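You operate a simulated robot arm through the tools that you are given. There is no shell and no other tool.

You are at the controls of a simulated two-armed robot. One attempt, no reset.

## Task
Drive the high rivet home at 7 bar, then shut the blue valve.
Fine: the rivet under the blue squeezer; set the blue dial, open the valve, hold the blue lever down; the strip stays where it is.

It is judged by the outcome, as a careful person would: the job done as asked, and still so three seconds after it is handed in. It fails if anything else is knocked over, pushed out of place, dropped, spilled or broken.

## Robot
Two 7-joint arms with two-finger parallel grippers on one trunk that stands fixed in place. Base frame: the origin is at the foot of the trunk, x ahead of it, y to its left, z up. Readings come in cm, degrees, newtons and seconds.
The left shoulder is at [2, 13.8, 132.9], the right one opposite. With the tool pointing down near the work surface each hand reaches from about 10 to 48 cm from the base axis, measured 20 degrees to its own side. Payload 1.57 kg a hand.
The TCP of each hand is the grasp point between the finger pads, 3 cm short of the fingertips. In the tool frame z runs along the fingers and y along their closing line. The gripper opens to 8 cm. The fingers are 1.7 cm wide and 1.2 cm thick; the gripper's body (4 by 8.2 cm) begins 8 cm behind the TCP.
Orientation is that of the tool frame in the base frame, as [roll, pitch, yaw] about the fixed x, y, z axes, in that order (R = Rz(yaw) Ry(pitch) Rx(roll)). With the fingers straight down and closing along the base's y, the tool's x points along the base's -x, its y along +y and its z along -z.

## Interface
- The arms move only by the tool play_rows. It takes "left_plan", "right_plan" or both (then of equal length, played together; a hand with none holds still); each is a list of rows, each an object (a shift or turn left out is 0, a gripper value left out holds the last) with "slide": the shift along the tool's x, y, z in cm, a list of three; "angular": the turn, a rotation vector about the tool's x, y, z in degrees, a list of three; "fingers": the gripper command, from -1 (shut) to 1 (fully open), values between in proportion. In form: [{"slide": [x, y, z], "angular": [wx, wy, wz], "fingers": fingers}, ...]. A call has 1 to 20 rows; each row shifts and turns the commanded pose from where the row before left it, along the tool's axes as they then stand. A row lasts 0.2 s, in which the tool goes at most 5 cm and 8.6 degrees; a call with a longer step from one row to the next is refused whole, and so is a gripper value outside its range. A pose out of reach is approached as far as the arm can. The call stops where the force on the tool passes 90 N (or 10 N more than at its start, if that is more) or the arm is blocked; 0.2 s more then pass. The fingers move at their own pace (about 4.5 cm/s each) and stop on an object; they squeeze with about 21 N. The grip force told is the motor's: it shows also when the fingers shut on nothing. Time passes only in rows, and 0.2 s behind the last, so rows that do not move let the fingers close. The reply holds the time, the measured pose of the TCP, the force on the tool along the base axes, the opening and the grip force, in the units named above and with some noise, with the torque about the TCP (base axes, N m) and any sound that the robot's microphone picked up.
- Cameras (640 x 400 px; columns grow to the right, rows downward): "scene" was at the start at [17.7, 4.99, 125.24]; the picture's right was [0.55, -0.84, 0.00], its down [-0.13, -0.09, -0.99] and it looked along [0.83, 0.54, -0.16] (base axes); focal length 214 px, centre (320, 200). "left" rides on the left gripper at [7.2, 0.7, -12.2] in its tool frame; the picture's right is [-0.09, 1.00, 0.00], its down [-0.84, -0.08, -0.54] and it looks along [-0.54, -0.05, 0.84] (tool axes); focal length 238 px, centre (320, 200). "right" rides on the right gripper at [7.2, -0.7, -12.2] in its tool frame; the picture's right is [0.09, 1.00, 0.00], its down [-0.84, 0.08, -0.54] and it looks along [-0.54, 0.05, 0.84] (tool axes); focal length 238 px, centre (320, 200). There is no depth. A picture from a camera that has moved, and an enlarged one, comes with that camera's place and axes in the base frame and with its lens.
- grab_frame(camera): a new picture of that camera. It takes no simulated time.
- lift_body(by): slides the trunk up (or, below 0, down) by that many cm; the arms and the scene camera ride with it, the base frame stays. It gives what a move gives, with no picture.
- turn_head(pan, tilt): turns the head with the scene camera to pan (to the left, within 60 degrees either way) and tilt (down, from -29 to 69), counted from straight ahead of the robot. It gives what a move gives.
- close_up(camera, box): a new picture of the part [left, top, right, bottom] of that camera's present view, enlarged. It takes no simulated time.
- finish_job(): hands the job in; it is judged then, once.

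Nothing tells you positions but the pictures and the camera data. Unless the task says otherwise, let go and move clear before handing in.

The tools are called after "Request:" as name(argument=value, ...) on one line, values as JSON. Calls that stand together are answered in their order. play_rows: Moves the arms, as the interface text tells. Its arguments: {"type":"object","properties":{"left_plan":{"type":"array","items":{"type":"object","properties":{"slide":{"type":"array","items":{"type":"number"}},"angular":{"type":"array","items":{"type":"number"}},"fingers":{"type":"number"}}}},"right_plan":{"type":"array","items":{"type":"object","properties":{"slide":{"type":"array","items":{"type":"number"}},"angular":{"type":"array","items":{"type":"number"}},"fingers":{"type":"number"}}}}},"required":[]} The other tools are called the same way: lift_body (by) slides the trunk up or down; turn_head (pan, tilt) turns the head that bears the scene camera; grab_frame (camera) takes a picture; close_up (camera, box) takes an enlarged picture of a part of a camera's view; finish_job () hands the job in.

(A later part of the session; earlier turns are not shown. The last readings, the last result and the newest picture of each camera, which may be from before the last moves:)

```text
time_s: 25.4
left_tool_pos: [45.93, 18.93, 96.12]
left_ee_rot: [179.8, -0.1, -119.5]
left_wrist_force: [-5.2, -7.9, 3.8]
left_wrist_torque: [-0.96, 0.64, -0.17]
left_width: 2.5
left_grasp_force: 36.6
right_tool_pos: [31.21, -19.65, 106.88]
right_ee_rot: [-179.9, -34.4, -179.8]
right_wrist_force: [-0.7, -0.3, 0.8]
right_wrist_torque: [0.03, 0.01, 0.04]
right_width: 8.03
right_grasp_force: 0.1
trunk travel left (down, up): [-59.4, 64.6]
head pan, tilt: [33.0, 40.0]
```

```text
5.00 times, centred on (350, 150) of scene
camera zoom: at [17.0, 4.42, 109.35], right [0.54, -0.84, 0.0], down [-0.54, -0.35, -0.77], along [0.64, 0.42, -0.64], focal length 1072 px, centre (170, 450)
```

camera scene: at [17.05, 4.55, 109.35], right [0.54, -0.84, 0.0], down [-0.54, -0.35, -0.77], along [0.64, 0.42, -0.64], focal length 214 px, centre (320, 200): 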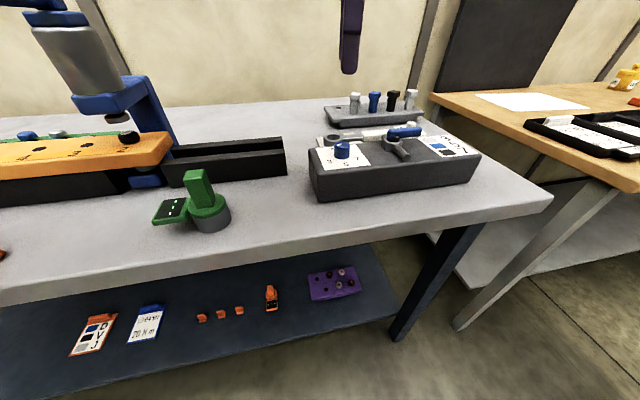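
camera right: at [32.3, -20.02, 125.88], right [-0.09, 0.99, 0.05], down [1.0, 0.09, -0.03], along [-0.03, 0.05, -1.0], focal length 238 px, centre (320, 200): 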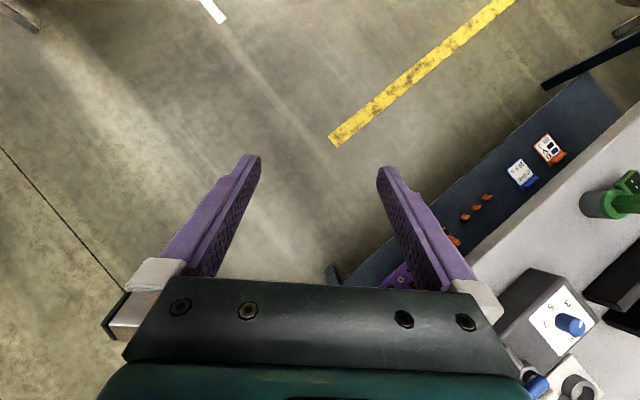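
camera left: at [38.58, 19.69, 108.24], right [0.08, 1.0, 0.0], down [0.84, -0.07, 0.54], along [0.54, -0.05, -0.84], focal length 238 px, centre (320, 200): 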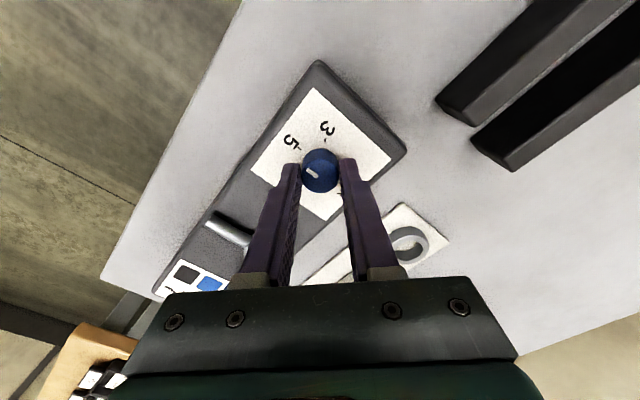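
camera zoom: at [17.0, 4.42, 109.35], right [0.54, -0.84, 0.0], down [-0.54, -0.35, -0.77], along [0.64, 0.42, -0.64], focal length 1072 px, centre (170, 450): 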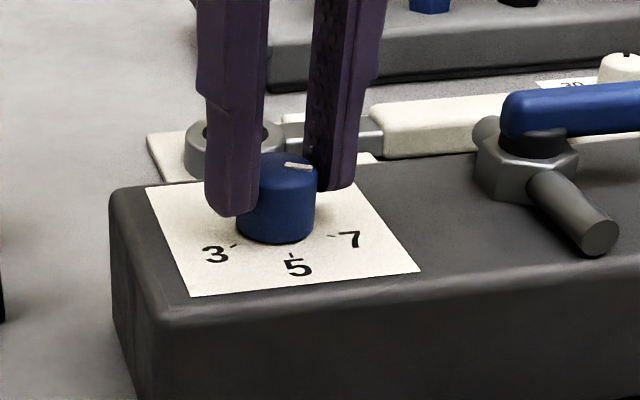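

The pointer has followed the fingers without slip and now aims at 7. I'll relax the last bit of twist, release, and rise to check.

Request:
play_rows(left_plan=[{"angular": [0, 0, 1.5]}, {}, {"fingers": -0.3}, {"fingers": 0.2}, {"fingers": 0.2}, {"slide": [0, 0, -2]}, {"slide": [0, 0, -3]}, {"slide": [0, 0, -4]}, {}])

Request:
grab_frame(camera="left")

Request:
close_up(camera="scene", box=[300, 110, 420, 190])

```text
time_s: 27.4
left_tool_pos: [45.66, 19.13, 105.03]
left_ee_rot: [179.9, 0.1, -121.0]
left_wrist_force: [-0.1, -0.1, -0.7]
left_wrist_torque: [0.0, 0.01, -0.01]
left_width: 4.8
left_grasp_force: 0.2
right_tool_pos: [31.15, -19.46, 106.84]
right_ee_rot: [-180.0, -34.4, -179.8]
right_wrist_force: [-0.7, -0.3, -0.6]
right_wrist_torque: [-0.02, 0.0, -0.02]
right_width: 8.01
right_grasp_force: 0.2
trunk travel left (down, up): [-59.4, 64.6]
head pan, tilt: [33.0, 40.0]
```

```text
taken
camera left: at [41.4, 13.25, 117.17], right [-0.81, 0.59, 0.0], down [0.5, 0.68, 0.54], along [0.32, 0.44, -0.84], focal length 238 px, centre (320, 200)
```

left: 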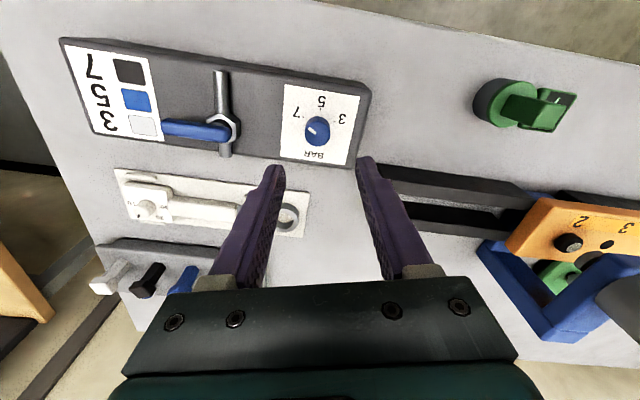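

```text
5.00 times, centred on (360, 150) of scene
camera zoom: at [17.06, 4.55, 109.35], right [0.54, -0.84, 0.0], down [-0.54, -0.35, -0.77], along [0.64, 0.42, -0.64], focal length 1072 px, centre (120, 450)
```

zoom: 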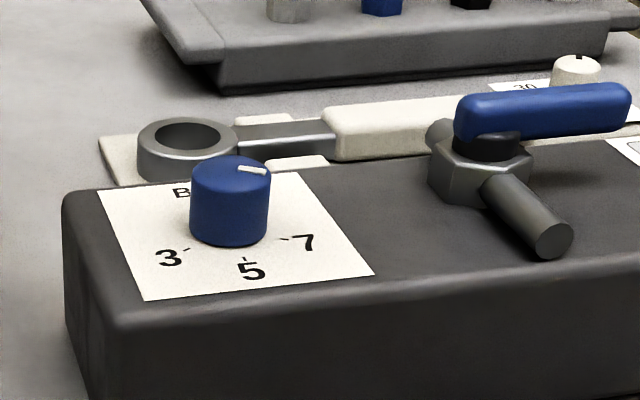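

Request:
close_up(camera="left", box=[270, 80, 370, 170])

Request:
close_up(camera="left", box=[140, 50, 260, 180])

Request:
close_up(camera="scene", box=[370, 115, 440, 175])

```text
4.44 times, centred on (320, 125) of left
camera zoom: at [41.4, 13.25, 117.17], right [-0.81, 0.59, 0.0], down [0.5, 0.68, 0.54], along [0.32, 0.44, -0.84], focal length 1059 px, centre (320, 533)
```

zoom: 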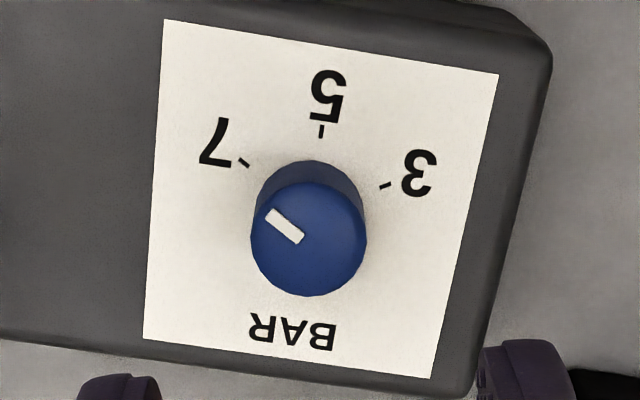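

```text
3.08 times, centred on (200, 115) of left
camera zoom: at [41.4, 13.25, 117.17], right [-0.81, 0.59, 0.0], down [0.5, 0.68, 0.54], along [0.32, 0.44, -0.84], focal length 733 px, centre (689, 462)
```

zoom: 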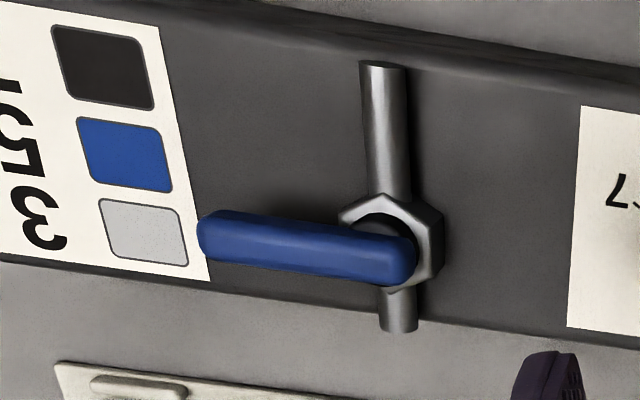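

```text
6.67 times, centred on (405, 145) of scene
camera zoom: at [17.06, 4.55, 109.35], right [0.54, -0.84, 0.0], down [-0.54, -0.35, -0.77], along [0.64, 0.42, -0.64], focal length 1430 px, centre (-247, 567)
```

zoom: 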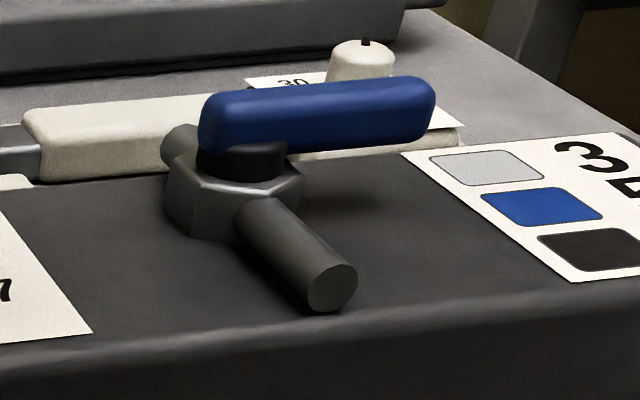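

The dial reads 7. Next is the valve: pivot at about [53.3, 13.5], handle tip at about [57.6, 9.7], handle height about 94.3. I'll close the fingers, tilt the hand outward 35° for reach, and hover beside the near side of the handle.

Request:
play_rows(left_plan=[{"angular": [0, 0, 8.43], "fingers": -1}, {"angular": [0, 0, 8.43]}, {"angular": [0, 0, 8.43]}, {"angular": [0, 0, 8.43]}, {"angular": [0, 0, 8.43]}, {"angular": [0, 0, 8.43]}, {"angular": [0, 0, 8.43]}, {"angular": [0, -7, 0]}, {"angular": [0, -7, 0]}, {"angular": [0, -7, 0]}, {"angular": [0, -7, 0]}, {"angular": [0, -7, 0]}, {"slide": [-0.86, -2.7, 1.82]}, {"slide": [-0.86, -2.7, 1.82]}, {"slide": [-0.86, -2.7, 1.82]}, {"slide": [-0.86, -2.7, 1.82]}, {}, {}])

Request:
grab_frame(camera="left")

Request:
grab_frame(camera="scene")

```text
time_s: 31.2
left_tool_pos: [52.73, 8.33, 100.84]
left_ee_rot: [179.8, 35.0, 179.8]
left_wrist_force: [-0.4, 0.6, -0.2]
left_wrist_torque: [0.01, -0.01, -0.01]
left_width: 0.0
left_grasp_force: 20.7
right_tool_pos: [31.23, -19.52, 106.86]
right_ee_rot: [179.9, -34.5, -179.7]
right_wrist_force: [0.3, 0.8, -0.4]
right_wrist_torque: [-0.02, 0.01, -0.04]
right_width: 7.99
right_grasp_force: 0.0
trunk travel left (down, up): [-59.4, 64.6]
head pan, tilt: [33.0, 40.0]
```

```text
taken
camera left: at [39.79, 8.96, 106.67], right [0.08, 1.0, 0.06], down [0.37, -0.08, 0.92], along [0.92, -0.05, -0.38], focal length 238 px, centre (320, 200)
```

left: 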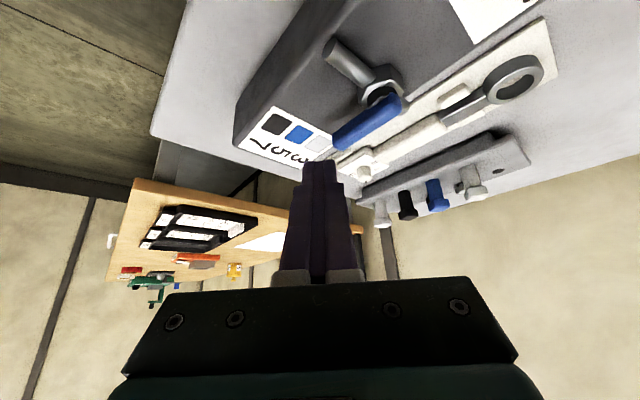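

```text
taken
camera scene: at [17.05, 4.55, 109.35], right [0.54, -0.84, 0.0], down [-0.54, -0.35, -0.77], along [0.64, 0.42, -0.64], focal length 214 px, centre (320, 200)
```

scene: 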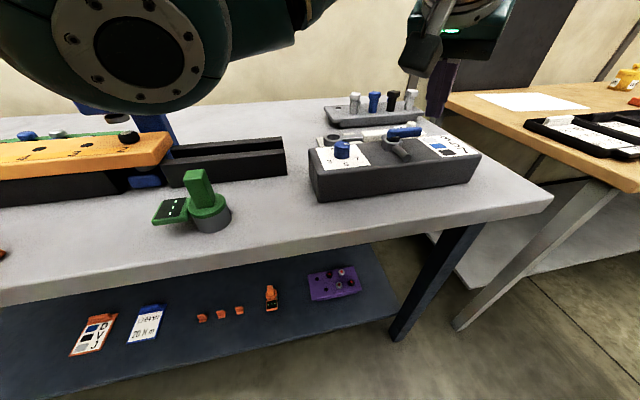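

The hand hovers next to the handle. I'll zoom to check the clearance before lowering.

Request:
close_up(camera="left", box=[230, 20, 450, 200])

Request:
close_up(camera="scene", box=[360, 50, 500, 200])

```text
2.22 times, centred on (340, 110) of left
camera zoom: at [39.79, 8.96, 106.67], right [0.08, 1.0, 0.06], down [0.37, -0.08, 0.92], along [0.92, -0.05, -0.38], focal length 530 px, centre (276, 400)
```

zoom: 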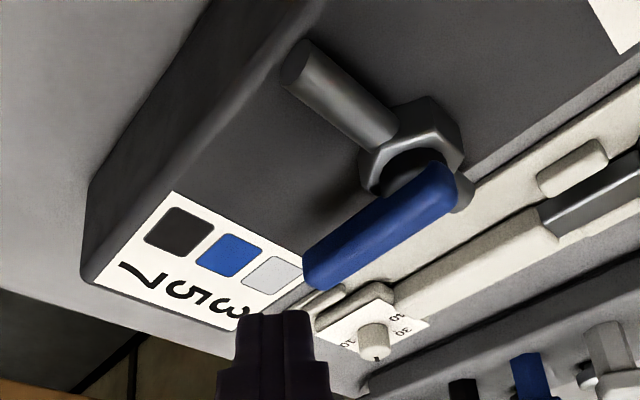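

```text
2.67 times, centred on (430, 125) of scene
camera zoom: at [17.05, 4.55, 109.35], right [0.54, -0.84, 0.0], down [-0.54, -0.35, -0.77], along [0.64, 0.42, -0.64], focal length 572 px, centre (27, 400)
```

zoom: 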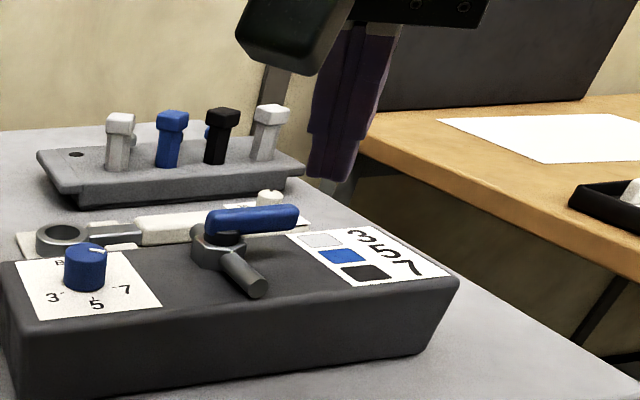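

The handle's near side is clear for the closed fingers. I'll lower to the side of the handle, just above the box top.

Request:
play_rows(left_plan=[{"slide": [0, -0.5, 0]}, {"slide": [1.15, 0, 1.64]}, {"slide": [1.15, 0, 1.64]}, {"slide": [0.4, 0, 0.57]}, {}])

Request:
grab_frame(camera="left")

Request:
close_up(camera="scene", box=[360, 80, 480, 190])

```text
time_s: 32.4
left_tool_pos: [52.84, 7.87, 96.26]
left_ee_rot: [179.8, 35.0, 179.9]
left_wrist_force: [-0.2, -0.4, 0.4]
left_wrist_torque: [0.0, 0.0, -0.03]
left_width: 0.02
left_grasp_force: 21.0
right_tool_pos: [31.33, -19.49, 106.85]
right_ee_rot: [-179.9, -34.4, -179.8]
right_wrist_force: [0.1, 0.2, 0.0]
right_wrist_torque: [0.03, -0.04, 0.01]
right_width: 8.01
right_grasp_force: 0.0
trunk travel left (down, up): [-59.4, 64.6]
head pan, tilt: [33.0, 40.0]
```

```text
taken
camera left: at [39.89, 8.52, 102.17], right [0.08, 1.0, 0.06], down [0.38, -0.08, 0.92], along [0.92, -0.05, -0.38], focal length 238 px, centre (320, 200)
```

left: 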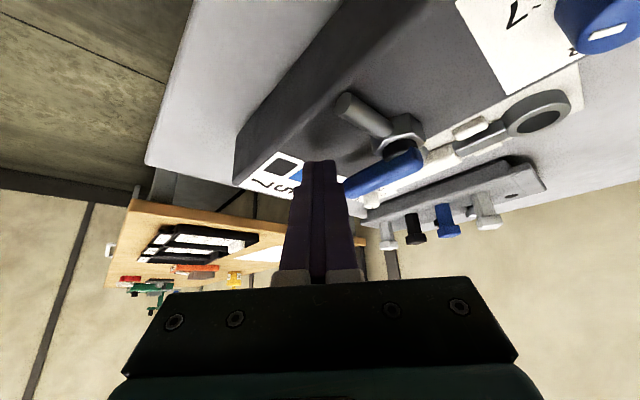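

```text
3.64 times, centred on (420, 135) of scene
camera zoom: at [17.06, 4.55, 109.35], right [0.54, -0.84, 0.0], down [-0.54, -0.35, -0.77], along [0.64, 0.42, -0.64], focal length 780 px, centre (-44, 436)
```

zoom: 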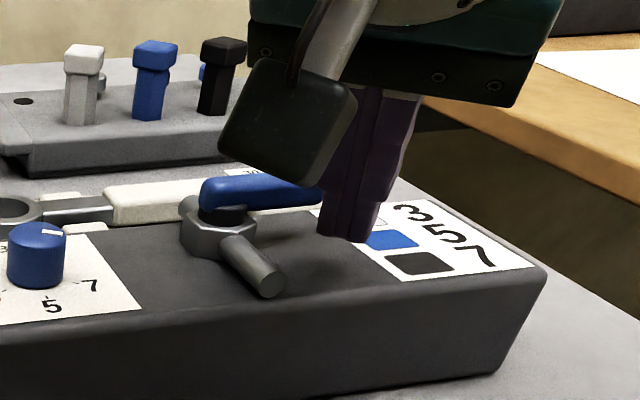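

Fingertips are beside the handle. I'll push gently away from the robot (counter-clockwise, usual opening direction) in small steps, watching the force.

Request:
play_rows(left_plan=[{"slide": [-0.22, 0.3, 0.155]}, {"slide": [-0.22, 0.3, 0.155]}, {}])

```text
time_s: 33.2
left_tool_pos: [53.51, 8.48, 96.35]
left_ee_rot: [179.9, 35.0, 179.8]
left_wrist_force: [0.7, -0.2, 1.1]
left_wrist_torque: [0.01, 0.01, -0.02]
left_width: 0.0
left_grasp_force: 20.9
right_tool_pos: [31.31, -19.52, 106.88]
right_ee_rot: [-179.9, -34.4, -179.8]
right_wrist_force: [0.0, 0.9, 0.1]
right_wrist_torque: [-0.05, 0.02, 0.02]
right_width: 8.01
right_grasp_force: 0.2
trunk travel left (down, up): [-59.4, 64.6]
head pan, tilt: [33.0, 40.0]
```

Request:
play_rows(left_plan=[{"slide": [-0.22, 0.3, 0.155]}, {}])

Request:
play_rows(left_plan=[{"slide": [-0.16, 0.22, 0.115]}, {}])

```text
time_s: 33.8
left_tool_pos: [53.62, 8.86, 96.35]
left_ee_rot: [179.8, 35.1, 179.7]
left_wrist_force: [-4.0, -1.9, 2.1]
left_wrist_torque: [0.0, -0.01, 0.05]
left_width: 0.02
left_grasp_force: 20.6
right_tool_pos: [31.2, -19.53, 106.92]
right_ee_rot: [-180.0, -34.5, -179.9]
right_wrist_force: [-1.0, -0.4, 0.7]
right_wrist_torque: [0.01, 0.02, -0.01]
right_width: 8.01
right_grasp_force: 0.2
trunk travel left (down, up): [-59.4, 64.6]
head pan, tilt: [33.0, 40.0]
```

```text
time_s: 34.4
left_tool_pos: [53.74, 8.8, 96.2]
left_ee_rot: [-180.0, 34.9, 179.8]
left_wrist_force: [-14.3, -7.6, 6.8]
left_wrist_torque: [-0.11, 0.1, -0.04]
left_width: 0.0
left_grasp_force: 20.8
right_tool_pos: [31.07, -19.68, 106.95]
right_ee_rot: [180.0, -34.4, -179.8]
right_wrist_force: [-0.3, 0.3, 0.0]
right_wrist_torque: [-0.02, -0.01, 0.0]
right_width: 8.01
right_grasp_force: 0.0
trunk travel left (down, up): [-59.4, 64.6]
head pan, tilt: [33.0, 40.0]
```

Contact made, with about 16 N. I'll see if the handle or the box has moved.

Request:
close_up(camera="scene", box=[360, 80, 480, 190])

Request:
close_up(camera="left", box=[230, 60, 450, 240])

```text
3.64 times, centred on (420, 135) of scene
camera zoom: at [16.91, 4.45, 109.32], right [0.54, -0.84, 0.0], down [-0.54, -0.35, -0.76], along [0.64, 0.42, -0.64], focal length 780 px, centre (-44, 436)
```

zoom: 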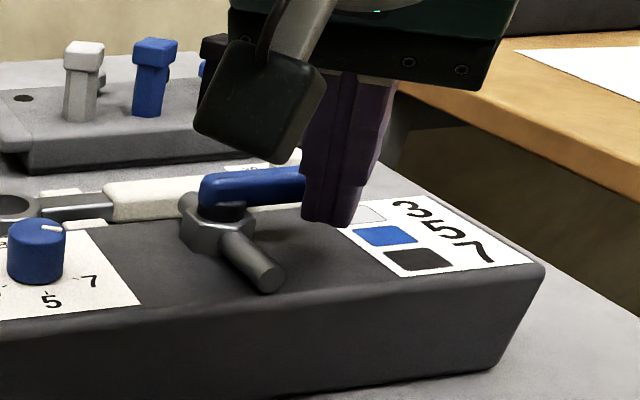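

```text
2.22 times, centred on (340, 150) of left
camera zoom: at [40.78, 9.45, 102.14], right [0.08, 1.0, 0.05], down [0.38, -0.08, 0.92], along [0.92, -0.05, -0.38], focal length 530 px, centre (276, 311)
```

zoom: 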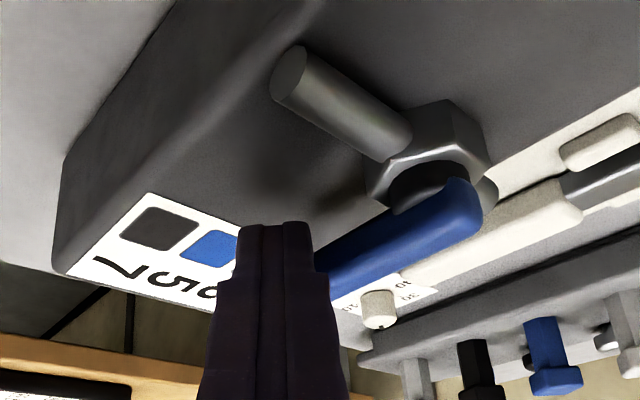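

Request:
play_rows(left_plan=[{"slide": [-0.16, 0.22, 0.115]}, {}])

Request:
play_rows(left_plan=[{"slide": [-0.1, 0.15, 0.07]}, {}])

Request:
close_up(camera="scene", box=[360, 80, 480, 190])

```text
time_s: 35.0
left_tool_pos: [53.79, 8.79, 96.32]
left_ee_rot: [-179.7, 34.8, 179.8]
left_wrist_force: [-20.9, -15.7, 11.0]
left_wrist_torque: [-0.19, 0.2, -0.16]
left_width: 0.0
left_grasp_force: 21.0
right_tool_pos: [31.14, -19.69, 106.78]
right_ee_rot: [-179.9, -34.5, -179.9]
right_wrist_force: [0.1, 0.0, -0.9]
right_wrist_torque: [-0.02, 0.02, 0.0]
right_width: 7.96
right_grasp_force: 0.1
trunk travel left (down, up): [-59.4, 64.6]
head pan, tilt: [33.0, 40.0]
```

```text
time_s: 35.6
left_tool_pos: [53.81, 8.78, 96.05]
left_ee_rot: [-179.6, 34.7, 179.9]
left_wrist_force: [-30.8, -18.4, 18.1]
left_wrist_torque: [-0.16, 0.18, -0.1]
left_width: 0.01
left_grasp_force: 21.0
right_tool_pos: [31.0, -19.8, 106.76]
right_ee_rot: [-179.8, -34.6, -179.9]
right_wrist_force: [0.3, 0.3, 0.2]
right_wrist_torque: [0.03, 0.02, 0.03]
right_width: 7.99
right_grasp_force: 0.0
trunk travel left (down, up): [-59.4, 64.6]
head pan, tilt: [33.0, 40.0]
```

```text
3.64 times, centred on (420, 135) of scene
camera zoom: at [16.74, 4.3, 109.28], right [0.54, -0.84, 0.0], down [-0.54, -0.35, -0.76], along [0.64, 0.42, -0.65], focal length 780 px, centre (-44, 436)
```

zoom: 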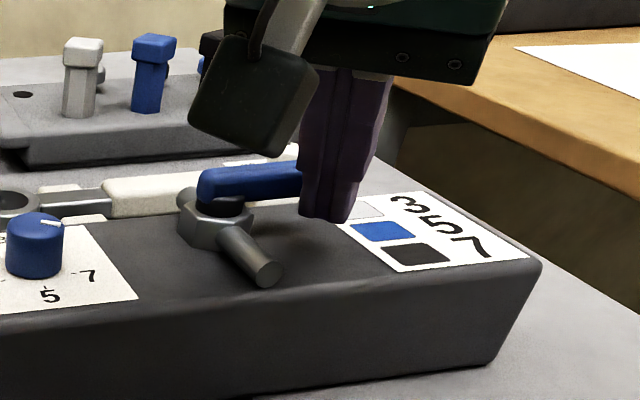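

The handle is at a hard stop this way (36 N, no motion), so it must open clockwise, toward the robot over the long pipe stub. I'll back off and lift over to the handle's far side.

Request:
play_rows(left_plan=[{"slide": [0.57, -0.75, -0.4]}, {"slide": [-1.3, 0, -1.85]}, {"slide": [-1.3, 0, -1.85]}, {"slide": [-1.6, 2.1, 1.12]}, {"slide": [-1.6, 2.1, 1.12]}, {}, {}])

Request:
grab_frame(camera="left")

Request:
close_up(camera="scene", box=[300, 60, 500, 210])

```text
time_s: 37.2
left_tool_pos: [57.55, 12.89, 100.92]
left_ee_rot: [179.9, 35.0, 179.7]
left_wrist_force: [0.5, 0.4, 0.3]
left_wrist_torque: [0.0, -0.02, 0.0]
left_width: 0.0
left_grasp_force: 21.4
right_tool_pos: [31.37, -19.49, 106.81]
right_ee_rot: [180.0, -34.4, -179.9]
right_wrist_force: [-0.3, -0.1, -0.5]
right_wrist_torque: [0.02, -0.03, -0.01]
right_width: 8.01
right_grasp_force: 0.1
trunk travel left (down, up): [-59.4, 64.6]
head pan, tilt: [33.0, 40.0]
```

```text
taken
camera left: at [44.69, 13.48, 106.86], right [0.08, 1.0, 0.06], down [0.37, -0.08, 0.92], along [0.92, -0.05, -0.38], focal length 238 px, centre (320, 200)
```

left: 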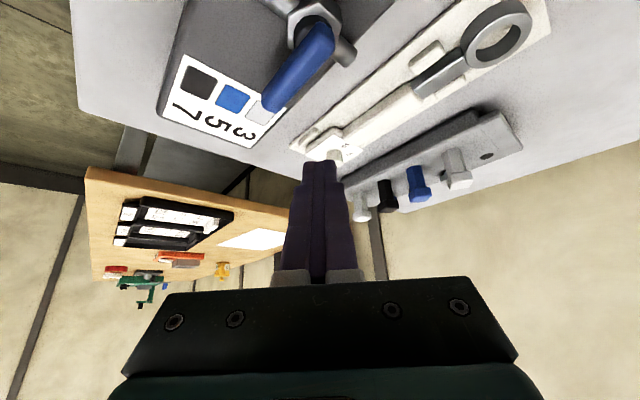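

```text
2.67 times, centred on (400, 135) of scene
camera zoom: at [17.05, 4.55, 109.35], right [0.54, -0.84, 0.0], down [-0.54, -0.35, -0.77], along [0.64, 0.42, -0.64], focal length 572 px, centre (107, 373)
```

zoom: 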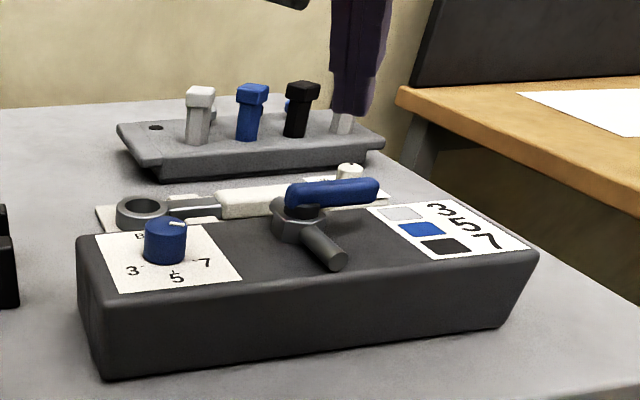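

The handle is unmoved and the box hasn't shifted. I'll lower on the handle's far side.

Request:
play_rows(left_plan=[{"slide": [1.3, 0, 1.85]}, {"slide": [1.28, 0, 1.83]}, {}])

Request:
grab_frame(camera="left")

Request:
close_up(camera="scene", box=[360, 80, 480, 190])

```text
time_s: 38.0
left_tool_pos: [57.71, 12.93, 96.36]
left_ee_rot: [179.8, 34.9, 179.8]
left_wrist_force: [-0.7, -0.7, -0.7]
left_wrist_torque: [-0.03, -0.02, 0.0]
left_width: 0.0
left_grasp_force: 20.6
right_tool_pos: [31.38, -19.46, 106.83]
right_ee_rot: [180.0, -34.4, -179.8]
right_wrist_force: [1.3, 0.3, 0.8]
right_wrist_torque: [-0.02, 0.02, -0.01]
right_width: 8.01
right_grasp_force: 0.0
trunk travel left (down, up): [-59.4, 64.6]
head pan, tilt: [33.0, 40.0]
```

```text
taken
camera left: at [44.8, 13.49, 102.23], right [0.08, 1.0, 0.06], down [0.38, -0.08, 0.92], along [0.92, -0.05, -0.38], focal length 238 px, centre (320, 200)
```

left: 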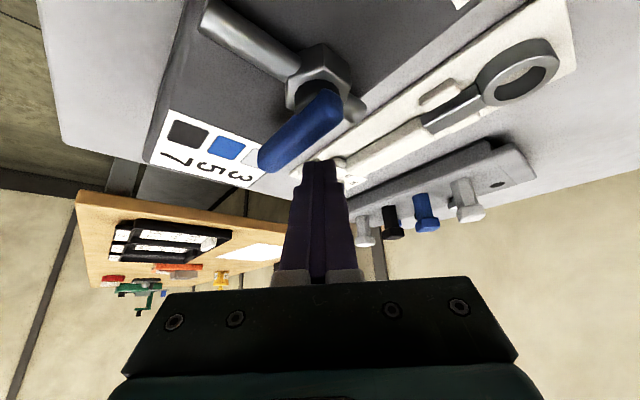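

```text
3.64 times, centred on (420, 135) of scene
camera zoom: at [17.05, 4.55, 109.35], right [0.54, -0.84, 0.0], down [-0.54, -0.35, -0.77], along [0.64, 0.42, -0.64], focal length 780 px, centre (-44, 436)
```

zoom: 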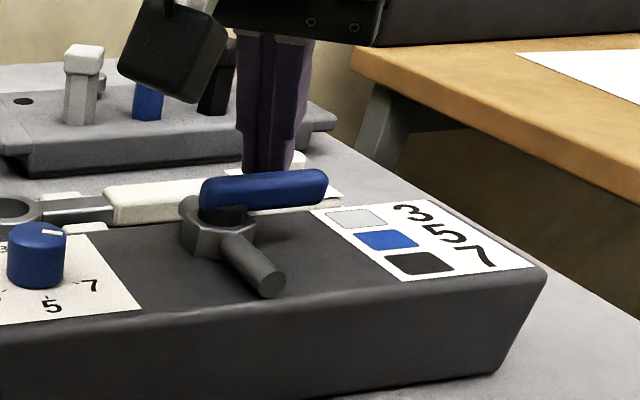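

The fingers are on the far side at handle height. I'll pull back toward the robot in small steps.

Request:
play_rows(left_plan=[{"slide": [0.33, -0.35, -0.23]}, {"slide": [0.33, -0.35, -0.23]}, {}])

Request:
play_rows(left_plan=[{"slide": [0.246, -0.33, -0.17]}, {}])

Request:
play_rows(left_plan=[{"slide": [0.16, -0.3, -0.115]}, {}])

```text
time_s: 38.8
left_tool_pos: [56.89, 12.12, 96.46]
left_ee_rot: [179.7, 35.0, 179.8]
left_wrist_force: [1.0, 0.1, 0.2]
left_wrist_torque: [0.01, 0.02, 0.01]
left_width: 0.01
left_grasp_force: 21.4
right_tool_pos: [31.19, -19.46, 106.88]
right_ee_rot: [-180.0, -34.4, -179.8]
right_wrist_force: [-1.8, 0.3, -0.4]
right_wrist_torque: [0.0, 0.0, -0.01]
right_width: 7.99
right_grasp_force: 0.2
trunk travel left (down, up): [-59.4, 64.6]
head pan, tilt: [33.0, 40.0]
```

```text
time_s: 39.4
left_tool_pos: [56.51, 11.76, 96.45]
left_ee_rot: [179.8, 35.1, 179.8]
left_wrist_force: [0.0, 0.4, 1.9]
left_wrist_torque: [0.02, 0.02, 0.01]
left_width: 0.0
left_grasp_force: 21.2
right_tool_pos: [31.25, -19.53, 106.78]
right_ee_rot: [-180.0, -34.5, -179.9]
right_wrist_force: [-0.2, -0.3, 0.2]
right_wrist_torque: [0.01, 0.01, -0.02]
right_width: 8.02
right_grasp_force: 0.2
trunk travel left (down, up): [-59.4, 64.6]
head pan, tilt: [33.0, 40.0]
```

```text
time_s: 40.0
left_tool_pos: [56.28, 11.57, 96.44]
left_ee_rot: [179.8, 35.0, 179.8]
left_wrist_force: [0.0, 0.5, 0.6]
left_wrist_torque: [-0.04, 0.02, 0.02]
left_width: 0.0
left_grasp_force: 20.9
right_tool_pos: [31.46, -19.5, 106.97]
right_ee_rot: [179.9, -34.5, -179.8]
right_wrist_force: [0.0, 0.3, -0.1]
right_wrist_torque: [-0.01, -0.01, -0.02]
right_width: 8.0
right_grasp_force: 0.0
trunk travel left (down, up): [-59.4, 64.6]
head pan, tilt: [33.0, 40.0]
```

Request:
play_rows(left_plan=[{"slide": [0.246, -0.35, -0.17]}, {}])

Request:
play_rows(left_plan=[{"slide": [0.246, -0.35, -0.17]}, {}])

Request:
close_up(camera="scene", box=[360, 80, 480, 190])

Request:
close_up(camera="left", box=[200, 20, 420, 200])

```text
time_s: 40.6
left_tool_pos: [56.07, 11.1, 96.49]
left_ee_rot: [179.9, 35.0, 179.8]
left_wrist_force: [0.5, 0.8, 2.3]
left_wrist_torque: [-0.03, -0.01, -0.02]
left_width: 0.0
left_grasp_force: 20.9
right_tool_pos: [31.36, -19.48, 106.99]
right_ee_rot: [180.0, -34.3, -179.8]
right_wrist_force: [0.1, 0.2, -0.3]
right_wrist_torque: [0.02, -0.04, -0.03]
right_width: 7.99
right_grasp_force: 0.0
trunk travel left (down, up): [-59.4, 64.6]
head pan, tilt: [33.0, 40.0]
```

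```text
time_s: 41.2
left_tool_pos: [55.67, 10.87, 96.2]
left_ee_rot: [179.7, 35.1, 179.9]
left_wrist_force: [0.0, 0.2, 1.2]
left_wrist_torque: [-0.03, 0.01, 0.03]
left_width: 0.0
left_grasp_force: 21.2
right_tool_pos: [31.38, -19.57, 106.81]
right_ee_rot: [179.9, -34.4, -179.9]
right_wrist_force: [-0.5, -0.2, -1.0]
right_wrist_torque: [0.0, -0.05, 0.0]
right_width: 7.99
right_grasp_force: 0.1
trunk travel left (down, up): [-59.4, 64.6]
head pan, tilt: [33.0, 40.0]
```

```text
3.64 times, centred on (420, 135) of scene
camera zoom: at [17.07, 4.56, 109.35], right [0.54, -0.84, 0.0], down [-0.54, -0.35, -0.77], along [0.64, 0.42, -0.64], focal length 780 px, centre (-44, 436)
```

zoom: 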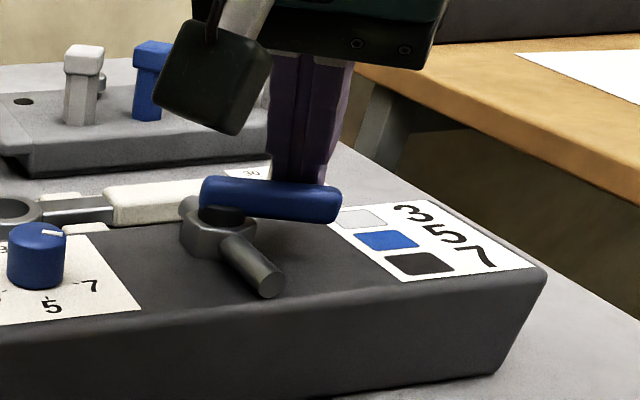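

```text
2.22 times, centred on (310, 110) of left
camera zoom: at [42.7, 11.45, 102.19], right [0.08, 1.0, 0.06], down [0.38, -0.08, 0.92], along [0.92, -0.05, -0.38], focal length 530 px, centre (342, 400)
```

zoom: 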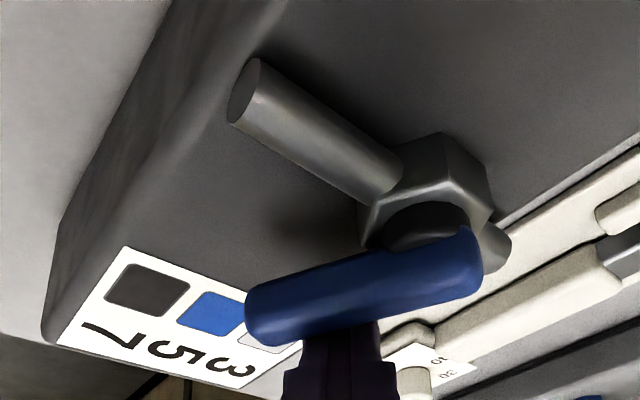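

The handle is swinging clockwise with hardly any force. I'll continue along the arc.

Request:
play_rows(left_plan=[{"slide": [0.262, -0.3, -0.184]}, {"slide": [0.262, -0.3, -0.184]}, {"slide": [0.262, -0.3, -0.184]}, {}])

Request:
play_rows(left_plan=[{"slide": [0.262, -0.3, -0.184]}, {"slide": [0.28, -0.25, -0.196]}, {}])

Request:
close_up(camera="scene", box=[360, 80, 480, 190])

Request:
close_up(camera="left", box=[200, 20, 420, 200])

```text
time_s: 42.2
left_tool_pos: [54.71, 9.91, 96.47]
left_ee_rot: [179.8, 34.8, 179.9]
left_wrist_force: [-0.1, 0.3, 0.4]
left_wrist_torque: [0.0, 0.01, -0.02]
left_width: 0.0
left_grasp_force: 21.1
right_tool_pos: [31.35, -19.37, 106.92]
right_ee_rot: [-180.0, -34.4, -179.9]
right_wrist_force: [-1.3, 0.3, 0.2]
right_wrist_torque: [-0.02, 0.0, 0.04]
right_width: 7.98
right_grasp_force: 0.1
trunk travel left (down, up): [-59.4, 64.6]
head pan, tilt: [33.0, 40.0]
```

```text
time_s: 43.0
left_tool_pos: [54.06, 9.31, 96.49]
left_ee_rot: [179.9, 35.0, 179.8]
left_wrist_force: [-0.8, 0.3, -0.6]
left_wrist_torque: [-0.02, 0.0, 0.03]
left_width: 0.0
left_grasp_force: 20.6
right_tool_pos: [31.32, -19.56, 106.83]
right_ee_rot: [-179.9, -34.5, -179.7]
right_wrist_force: [-0.2, 0.1, 0.4]
right_wrist_torque: [-0.01, 0.0, 0.0]
right_width: 8.01
right_grasp_force: 0.1
trunk travel left (down, up): [-59.4, 64.6]
head pan, tilt: [33.0, 40.0]
```

```text
3.64 times, centred on (420, 135) of scene
camera zoom: at [17.06, 4.55, 109.35], right [0.54, -0.84, 0.0], down [-0.54, -0.35, -0.77], along [0.64, 0.42, -0.64], focal length 780 px, centre (-44, 436)
```

zoom: 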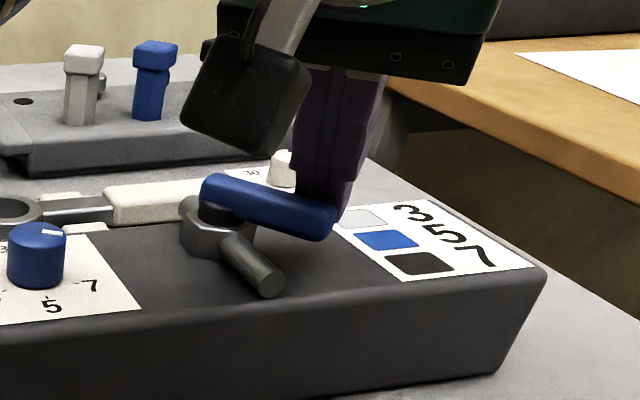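

```text
2.22 times, centred on (310, 110) of left
camera zoom: at [41.01, 9.97, 102.31], right [0.08, 1.0, 0.06], down [0.38, -0.08, 0.92], along [0.92, -0.05, -0.38], focal length 530 px, centre (342, 400)
```

zoom: 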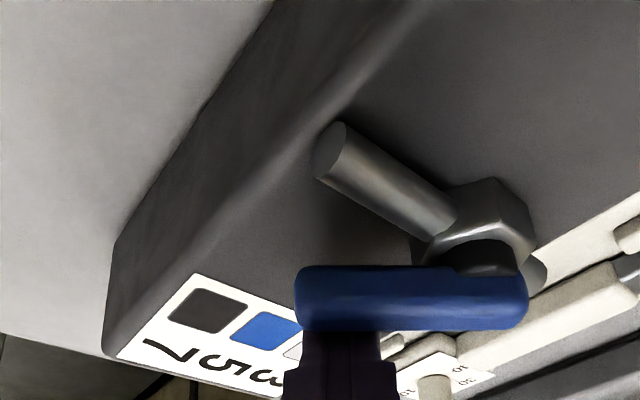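

Request:
play_rows(left_plan=[{"slide": [0.287, -0.06, -0.2]}, {"slide": [0.287, -0.06, -0.2]}, {"slide": [0.287, -0.06, -0.2]}, {"slide": [0.287, -0.06, -0.2]}, {}])

Request:
close_up(camera="scene", box=[360, 80, 480, 190])

Request:
close_up(camera="left", box=[200, 20, 420, 200])

```text
time_s: 44.2
left_tool_pos: [52.56, 9.25, 96.39]
left_ee_rot: [179.8, 34.8, 179.7]
left_wrist_force: [0.4, -0.3, 0.3]
left_wrist_torque: [-0.01, 0.0, 0.02]
left_width: 0.0
left_grasp_force: 21.7
right_tool_pos: [31.31, -19.47, 106.91]
right_ee_rot: [179.9, -34.4, -179.7]
right_wrist_force: [-0.6, 0.3, 0.6]
right_wrist_torque: [0.0, -0.03, 0.01]
right_width: 7.99
right_grasp_force: 0.0
trunk travel left (down, up): [-59.4, 64.6]
head pan, tilt: [33.0, 40.0]
```

```text
3.64 times, centred on (420, 135) of scene
camera zoom: at [17.06, 4.55, 109.35], right [0.54, -0.84, 0.0], down [-0.54, -0.35, -0.77], along [0.64, 0.42, -0.64], focal length 780 px, centre (-44, 436)
```

zoom: 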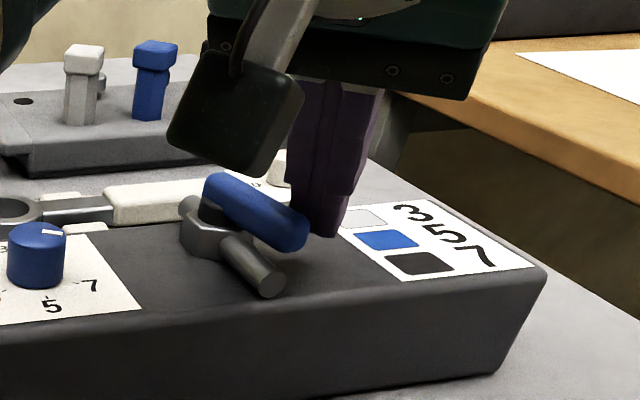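

```text
2.22 times, centred on (310, 110) of left
camera zoom: at [39.58, 9.79, 102.25], right [0.08, 1.0, 0.06], down [0.38, -0.08, 0.92], along [0.92, -0.05, -0.38], focal length 530 px, centre (342, 400)
```

zoom: 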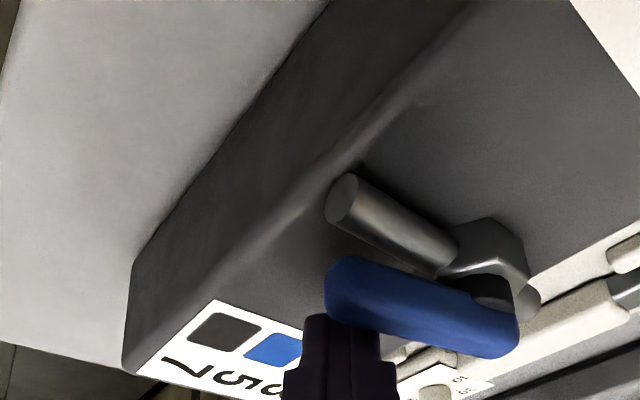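

Request:
play_rows(left_plan=[{"slide": [0.287, 0.05, -0.2]}, {"slide": [0.287, 0.05, -0.2]}, {"slide": [0.287, 0.05, -0.2]}, {}])

Request:
close_up(camera="scene", box=[360, 80, 480, 190])

Request:
close_up(camera="left", box=[200, 20, 420, 200])

```text
time_s: 45.2
left_tool_pos: [51.65, 9.06, 96.43]
left_ee_rot: [179.9, 35.1, 179.7]
left_wrist_force: [5.9, -1.9, 0.1]
left_wrist_torque: [0.0, -0.05, -0.03]
left_width: 0.0
left_grasp_force: 20.4
right_tool_pos: [31.36, -19.56, 107.05]
right_ee_rot: [-180.0, -34.4, -179.8]
right_wrist_force: [0.6, 0.2, -0.4]
right_wrist_torque: [0.01, 0.02, 0.0]
right_width: 8.01
right_grasp_force: 0.0
trunk travel left (down, up): [-59.4, 64.6]
head pan, tilt: [33.0, 40.0]
```

```text
3.64 times, centred on (420, 135) of scene
camera zoom: at [17.15, 4.51, 109.37], right [0.54, -0.84, 0.0], down [-0.54, -0.35, -0.77], along [0.64, 0.42, -0.64], focal length 780 px, centre (-44, 436)
```

zoom: 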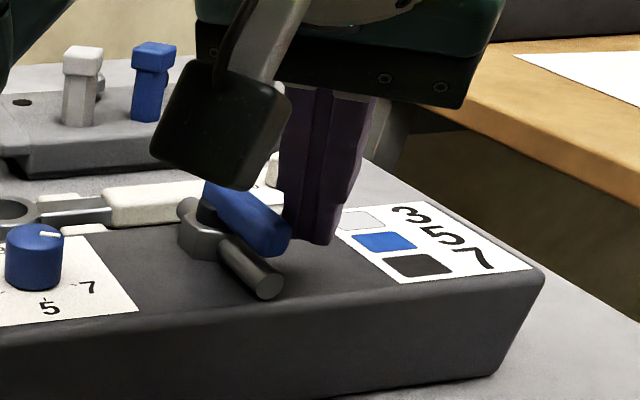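

```text
2.22 times, centred on (310, 110) of left
camera zoom: at [38.63, 9.79, 102.28], right [0.08, 1.0, 0.06], down [0.37, -0.08, 0.92], along [0.93, -0.05, -0.38], focal length 530 px, centre (342, 400)
```

zoom: 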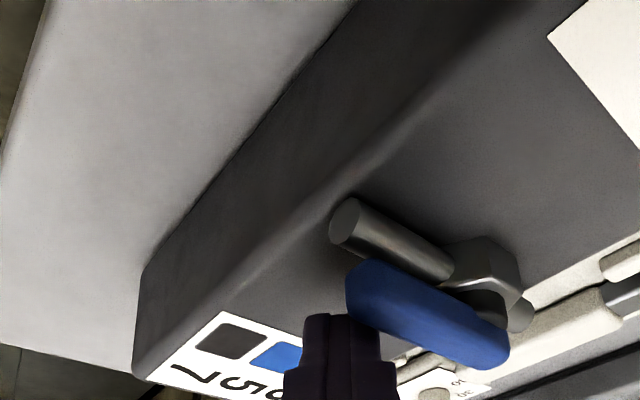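

The handle is nearly along the pipe and a small resistance appears. One more small push will tell if it's at its stop.

Request:
play_rows(left_plan=[{"slide": [0.2, 0.05, -0.14]}, {}])

Request:
play_rows(left_plan=[{"slide": [0.12, 0.05, -0.08]}, {}])

Request:
close_up(camera="scene", box=[360, 80, 480, 190])

Request:
close_up(camera="left", box=[200, 20, 420, 200])

```text
time_s: 45.8
left_tool_pos: [51.42, 9.17, 96.61]
left_ee_rot: [179.9, 35.2, 179.8]
left_wrist_force: [10.4, -4.9, 0.9]
left_wrist_torque: [-0.06, -0.14, -0.13]
left_width: 0.0
left_grasp_force: 20.4
right_tool_pos: [31.51, -19.58, 107.0]
right_ee_rot: [180.0, -34.3, -179.8]
right_wrist_force: [-0.3, 0.7, 0.3]
right_wrist_torque: [0.02, 0.0, 0.02]
right_width: 8.02
right_grasp_force: 0.0
trunk travel left (down, up): [-59.4, 64.6]
head pan, tilt: [33.0, 40.0]
```

```text
time_s: 46.4
left_tool_pos: [51.48, 9.04, 96.77]
left_ee_rot: [-180.0, 35.3, 179.8]
left_wrist_force: [16.7, -8.8, -1.3]
left_wrist_torque: [-0.11, -0.23, -0.15]
left_width: 0.0
left_grasp_force: 20.8
right_tool_pos: [31.61, -19.55, 107.07]
right_ee_rot: [-179.9, -34.2, -179.8]
right_wrist_force: [-0.1, 0.9, 0.2]
right_wrist_torque: [0.01, -0.05, -0.02]
right_width: 8.02
right_grasp_force: 0.1
trunk travel left (down, up): [-59.4, 64.6]
head pan, tilt: [33.0, 40.0]
```

```text
3.64 times, centred on (420, 135) of scene
camera zoom: at [17.3, 4.43, 109.4], right [0.54, -0.84, 0.0], down [-0.54, -0.35, -0.77], along [0.64, 0.42, -0.64], focal length 780 px, centre (-44, 436)
```

zoom: 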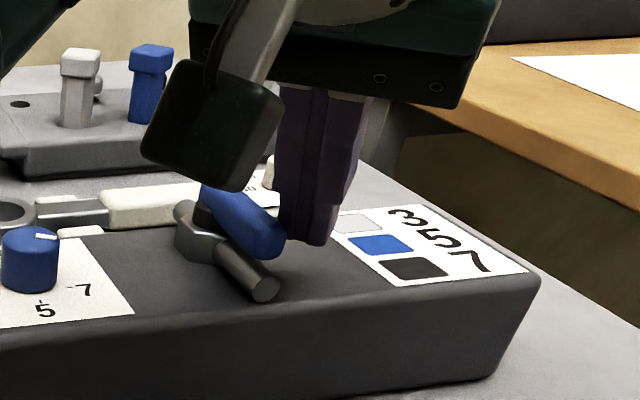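

```text
2.22 times, centred on (310, 110) of left
camera zoom: at [38.42, 9.79, 102.42], right [0.08, 1.0, 0.05], down [0.37, -0.08, 0.93], along [0.93, -0.05, -0.37], focal length 530 px, centre (342, 400)
```

zoom: 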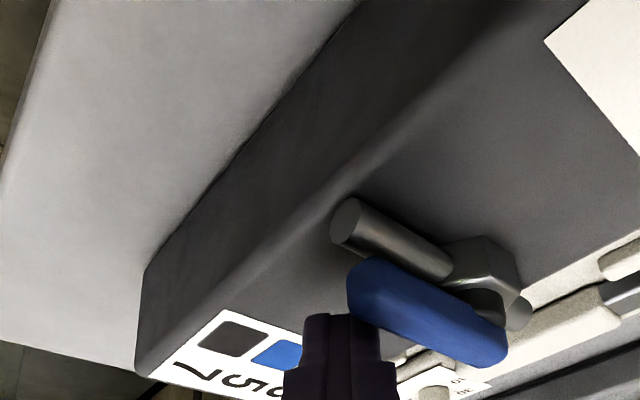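

The handle now sits along the pipe against its stop (valve open). I'll back away sideways, lift clear, and check.

Request:
play_rows(left_plan=[{"slide": [-0.61, -0.67, 0.425]}, {"slide": [-0.3, -0.33, 0.21]}, {"slide": [-1.3, 0, -1.85]}, {"slide": [-1.3, 0, -1.85]}, {"slide": [-1.3, 0, -1.85]}, {}, {}])

Request:
close_up(camera="scene", box=[300, 80, 480, 200])

Request:
grab_frame(camera="left")

```text
time_s: 48.0
left_tool_pos: [52.14, 8.55, 102.9]
left_ee_rot: [179.8, 35.0, 179.7]
left_wrist_force: [0.5, -0.2, 0.1]
left_wrist_torque: [-0.01, 0.0, 0.0]
left_width: 0.02
left_grasp_force: 21.4
right_tool_pos: [31.37, -19.46, 106.9]
right_ee_rot: [180.0, -34.4, -179.8]
right_wrist_force: [1.2, 0.4, 0.9]
right_wrist_torque: [0.01, 0.01, -0.02]
right_width: 8.0
right_grasp_force: 0.0
trunk travel left (down, up): [-59.4, 64.6]
head pan, tilt: [33.0, 40.0]
```

```text
3.33 times, centred on (390, 140) of scene
camera zoom: at [17.05, 4.55, 109.35], right [0.54, -0.84, 0.0], down [-0.54, -0.35, -0.77], along [0.64, 0.42, -0.64], focal length 715 px, centre (87, 400)
```

zoom: 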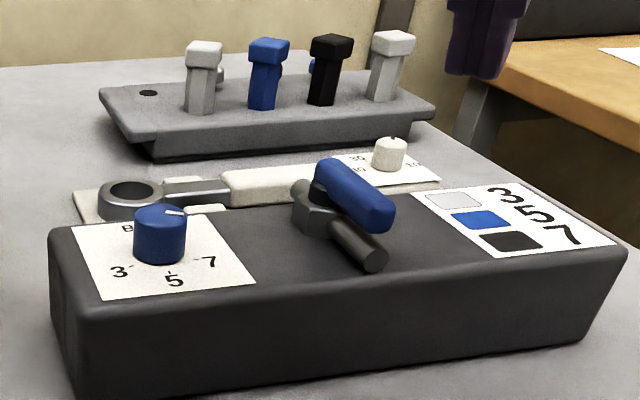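

```text
taken
camera left: at [39.21, 9.11, 108.81], right [0.08, 1.0, 0.06], down [0.37, -0.08, 0.92], along [0.92, -0.05, -0.38], focal length 238 px, centre (320, 200)
```

left: 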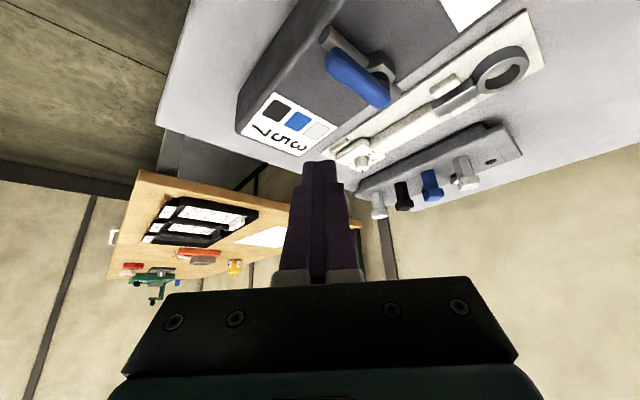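

Request:
close_up(camera="scene", box=[370, 115, 420, 165])

Request:
close_up(camera="left", box=[290, 10, 430, 130])

```text
8.00 times, centred on (395, 140) of scene
camera zoom: at [17.05, 4.55, 109.35], right [0.54, -0.84, 0.0], down [-0.54, -0.35, -0.77], along [0.64, 0.42, -0.64], focal length 1716 px, centre (-280, 680)
```

zoom: 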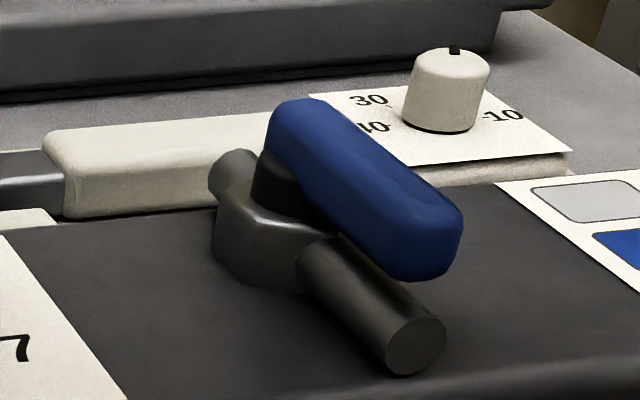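

```text
3.33 times, centred on (360, 70) of left
camera zoom: at [39.21, 9.11, 108.81], right [0.08, 1.0, 0.06], down [0.37, -0.08, 0.92], along [0.92, -0.05, -0.38], focal length 794 px, centre (187, 633)
```

zoom: 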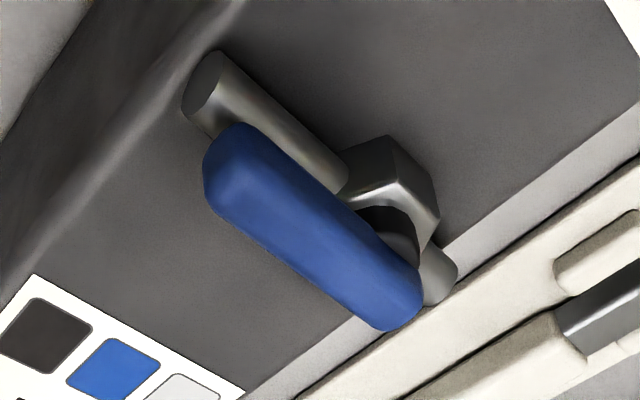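

The handle is parallel to the pipe within about 2°, so the valve is open. Next I'll bring the left hand back, stand it upright, and carry it to in front of and above the blue lever.

Request:
play_rows(left_plan=[{"slide": [0.49, 2, -2.79]}, {"slide": [0.49, 2, -2.79]}, {"slide": [0.49, 2, -2.79]}, {"slide": [0.49, 2, -2.79]}, {"angular": [0, 7, 0]}, {"angular": [0, 7, 0]}, {"angular": [0, 7, 0]}, {"angular": [0, 7, 0]}, {"angular": [0, 7, 0]}, {"slide": [2.87, 3.07, -1.29]}, {"slide": [2.87, 3.07, -1.29]}, {"slide": [2.87, 3.07, -1.29]}, {"slide": [2.87, 3.07, -1.29]}, {"slide": [2.87, 3.07, -1.29]}, {"slide": [2.87, 3.07, -1.29]}, {"slide": [2.87, 3.07, -1.29]}, {}, {}])

Request:
grab_frame(camera="left")

Request:
grab_frame(camera="scene")

```text
time_s: 51.1
left_tool_pos: [30.81, 33.59, 112.14]
left_ee_rot: [179.7, -9.1, 178.8]
left_wrist_force: [0.5, -0.1, 0.4]
left_wrist_torque: [0.01, -0.02, 0.02]
left_width: 0.0
left_grasp_force: 20.6
left hand out of reach, approached as far as the arm can: row 4, 5, 6, 11
right_tool_pos: [31.31, -19.51, 106.74]
right_ee_rot: [-180.0, -34.5, -179.9]
right_wrist_force: [0.2, -0.3, -0.7]
right_wrist_torque: [0.04, -0.02, 0.03]
right_width: 7.97
right_grasp_force: 0.0
trunk travel left (down, up): [-59.4, 64.6]
head pan, tilt: [33.0, 40.0]
stopped in row 15 (left hand): the arm was blocked; the commanded pose is now the measured one
```

```text
taken
camera left: at [25.57, 34.23, 125.2], right [0.11, 0.99, -0.01], down [0.91, -0.1, 0.4], along [0.4, -0.06, -0.92], focal length 238 px, centre (320, 200)
```

left: 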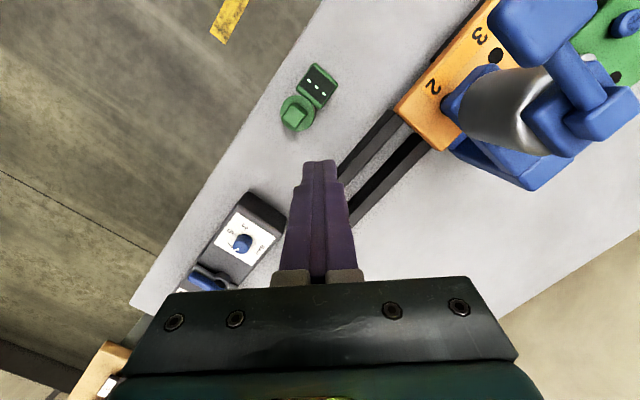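

```text
taken
camera scene: at [17.06, 4.53, 109.35], right [0.54, -0.84, 0.0], down [-0.54, -0.35, -0.77], along [0.64, 0.42, -0.64], focal length 214 px, centre (320, 200)
```

scene: 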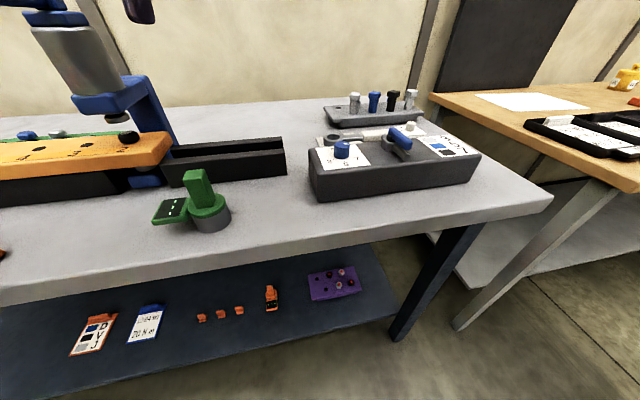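

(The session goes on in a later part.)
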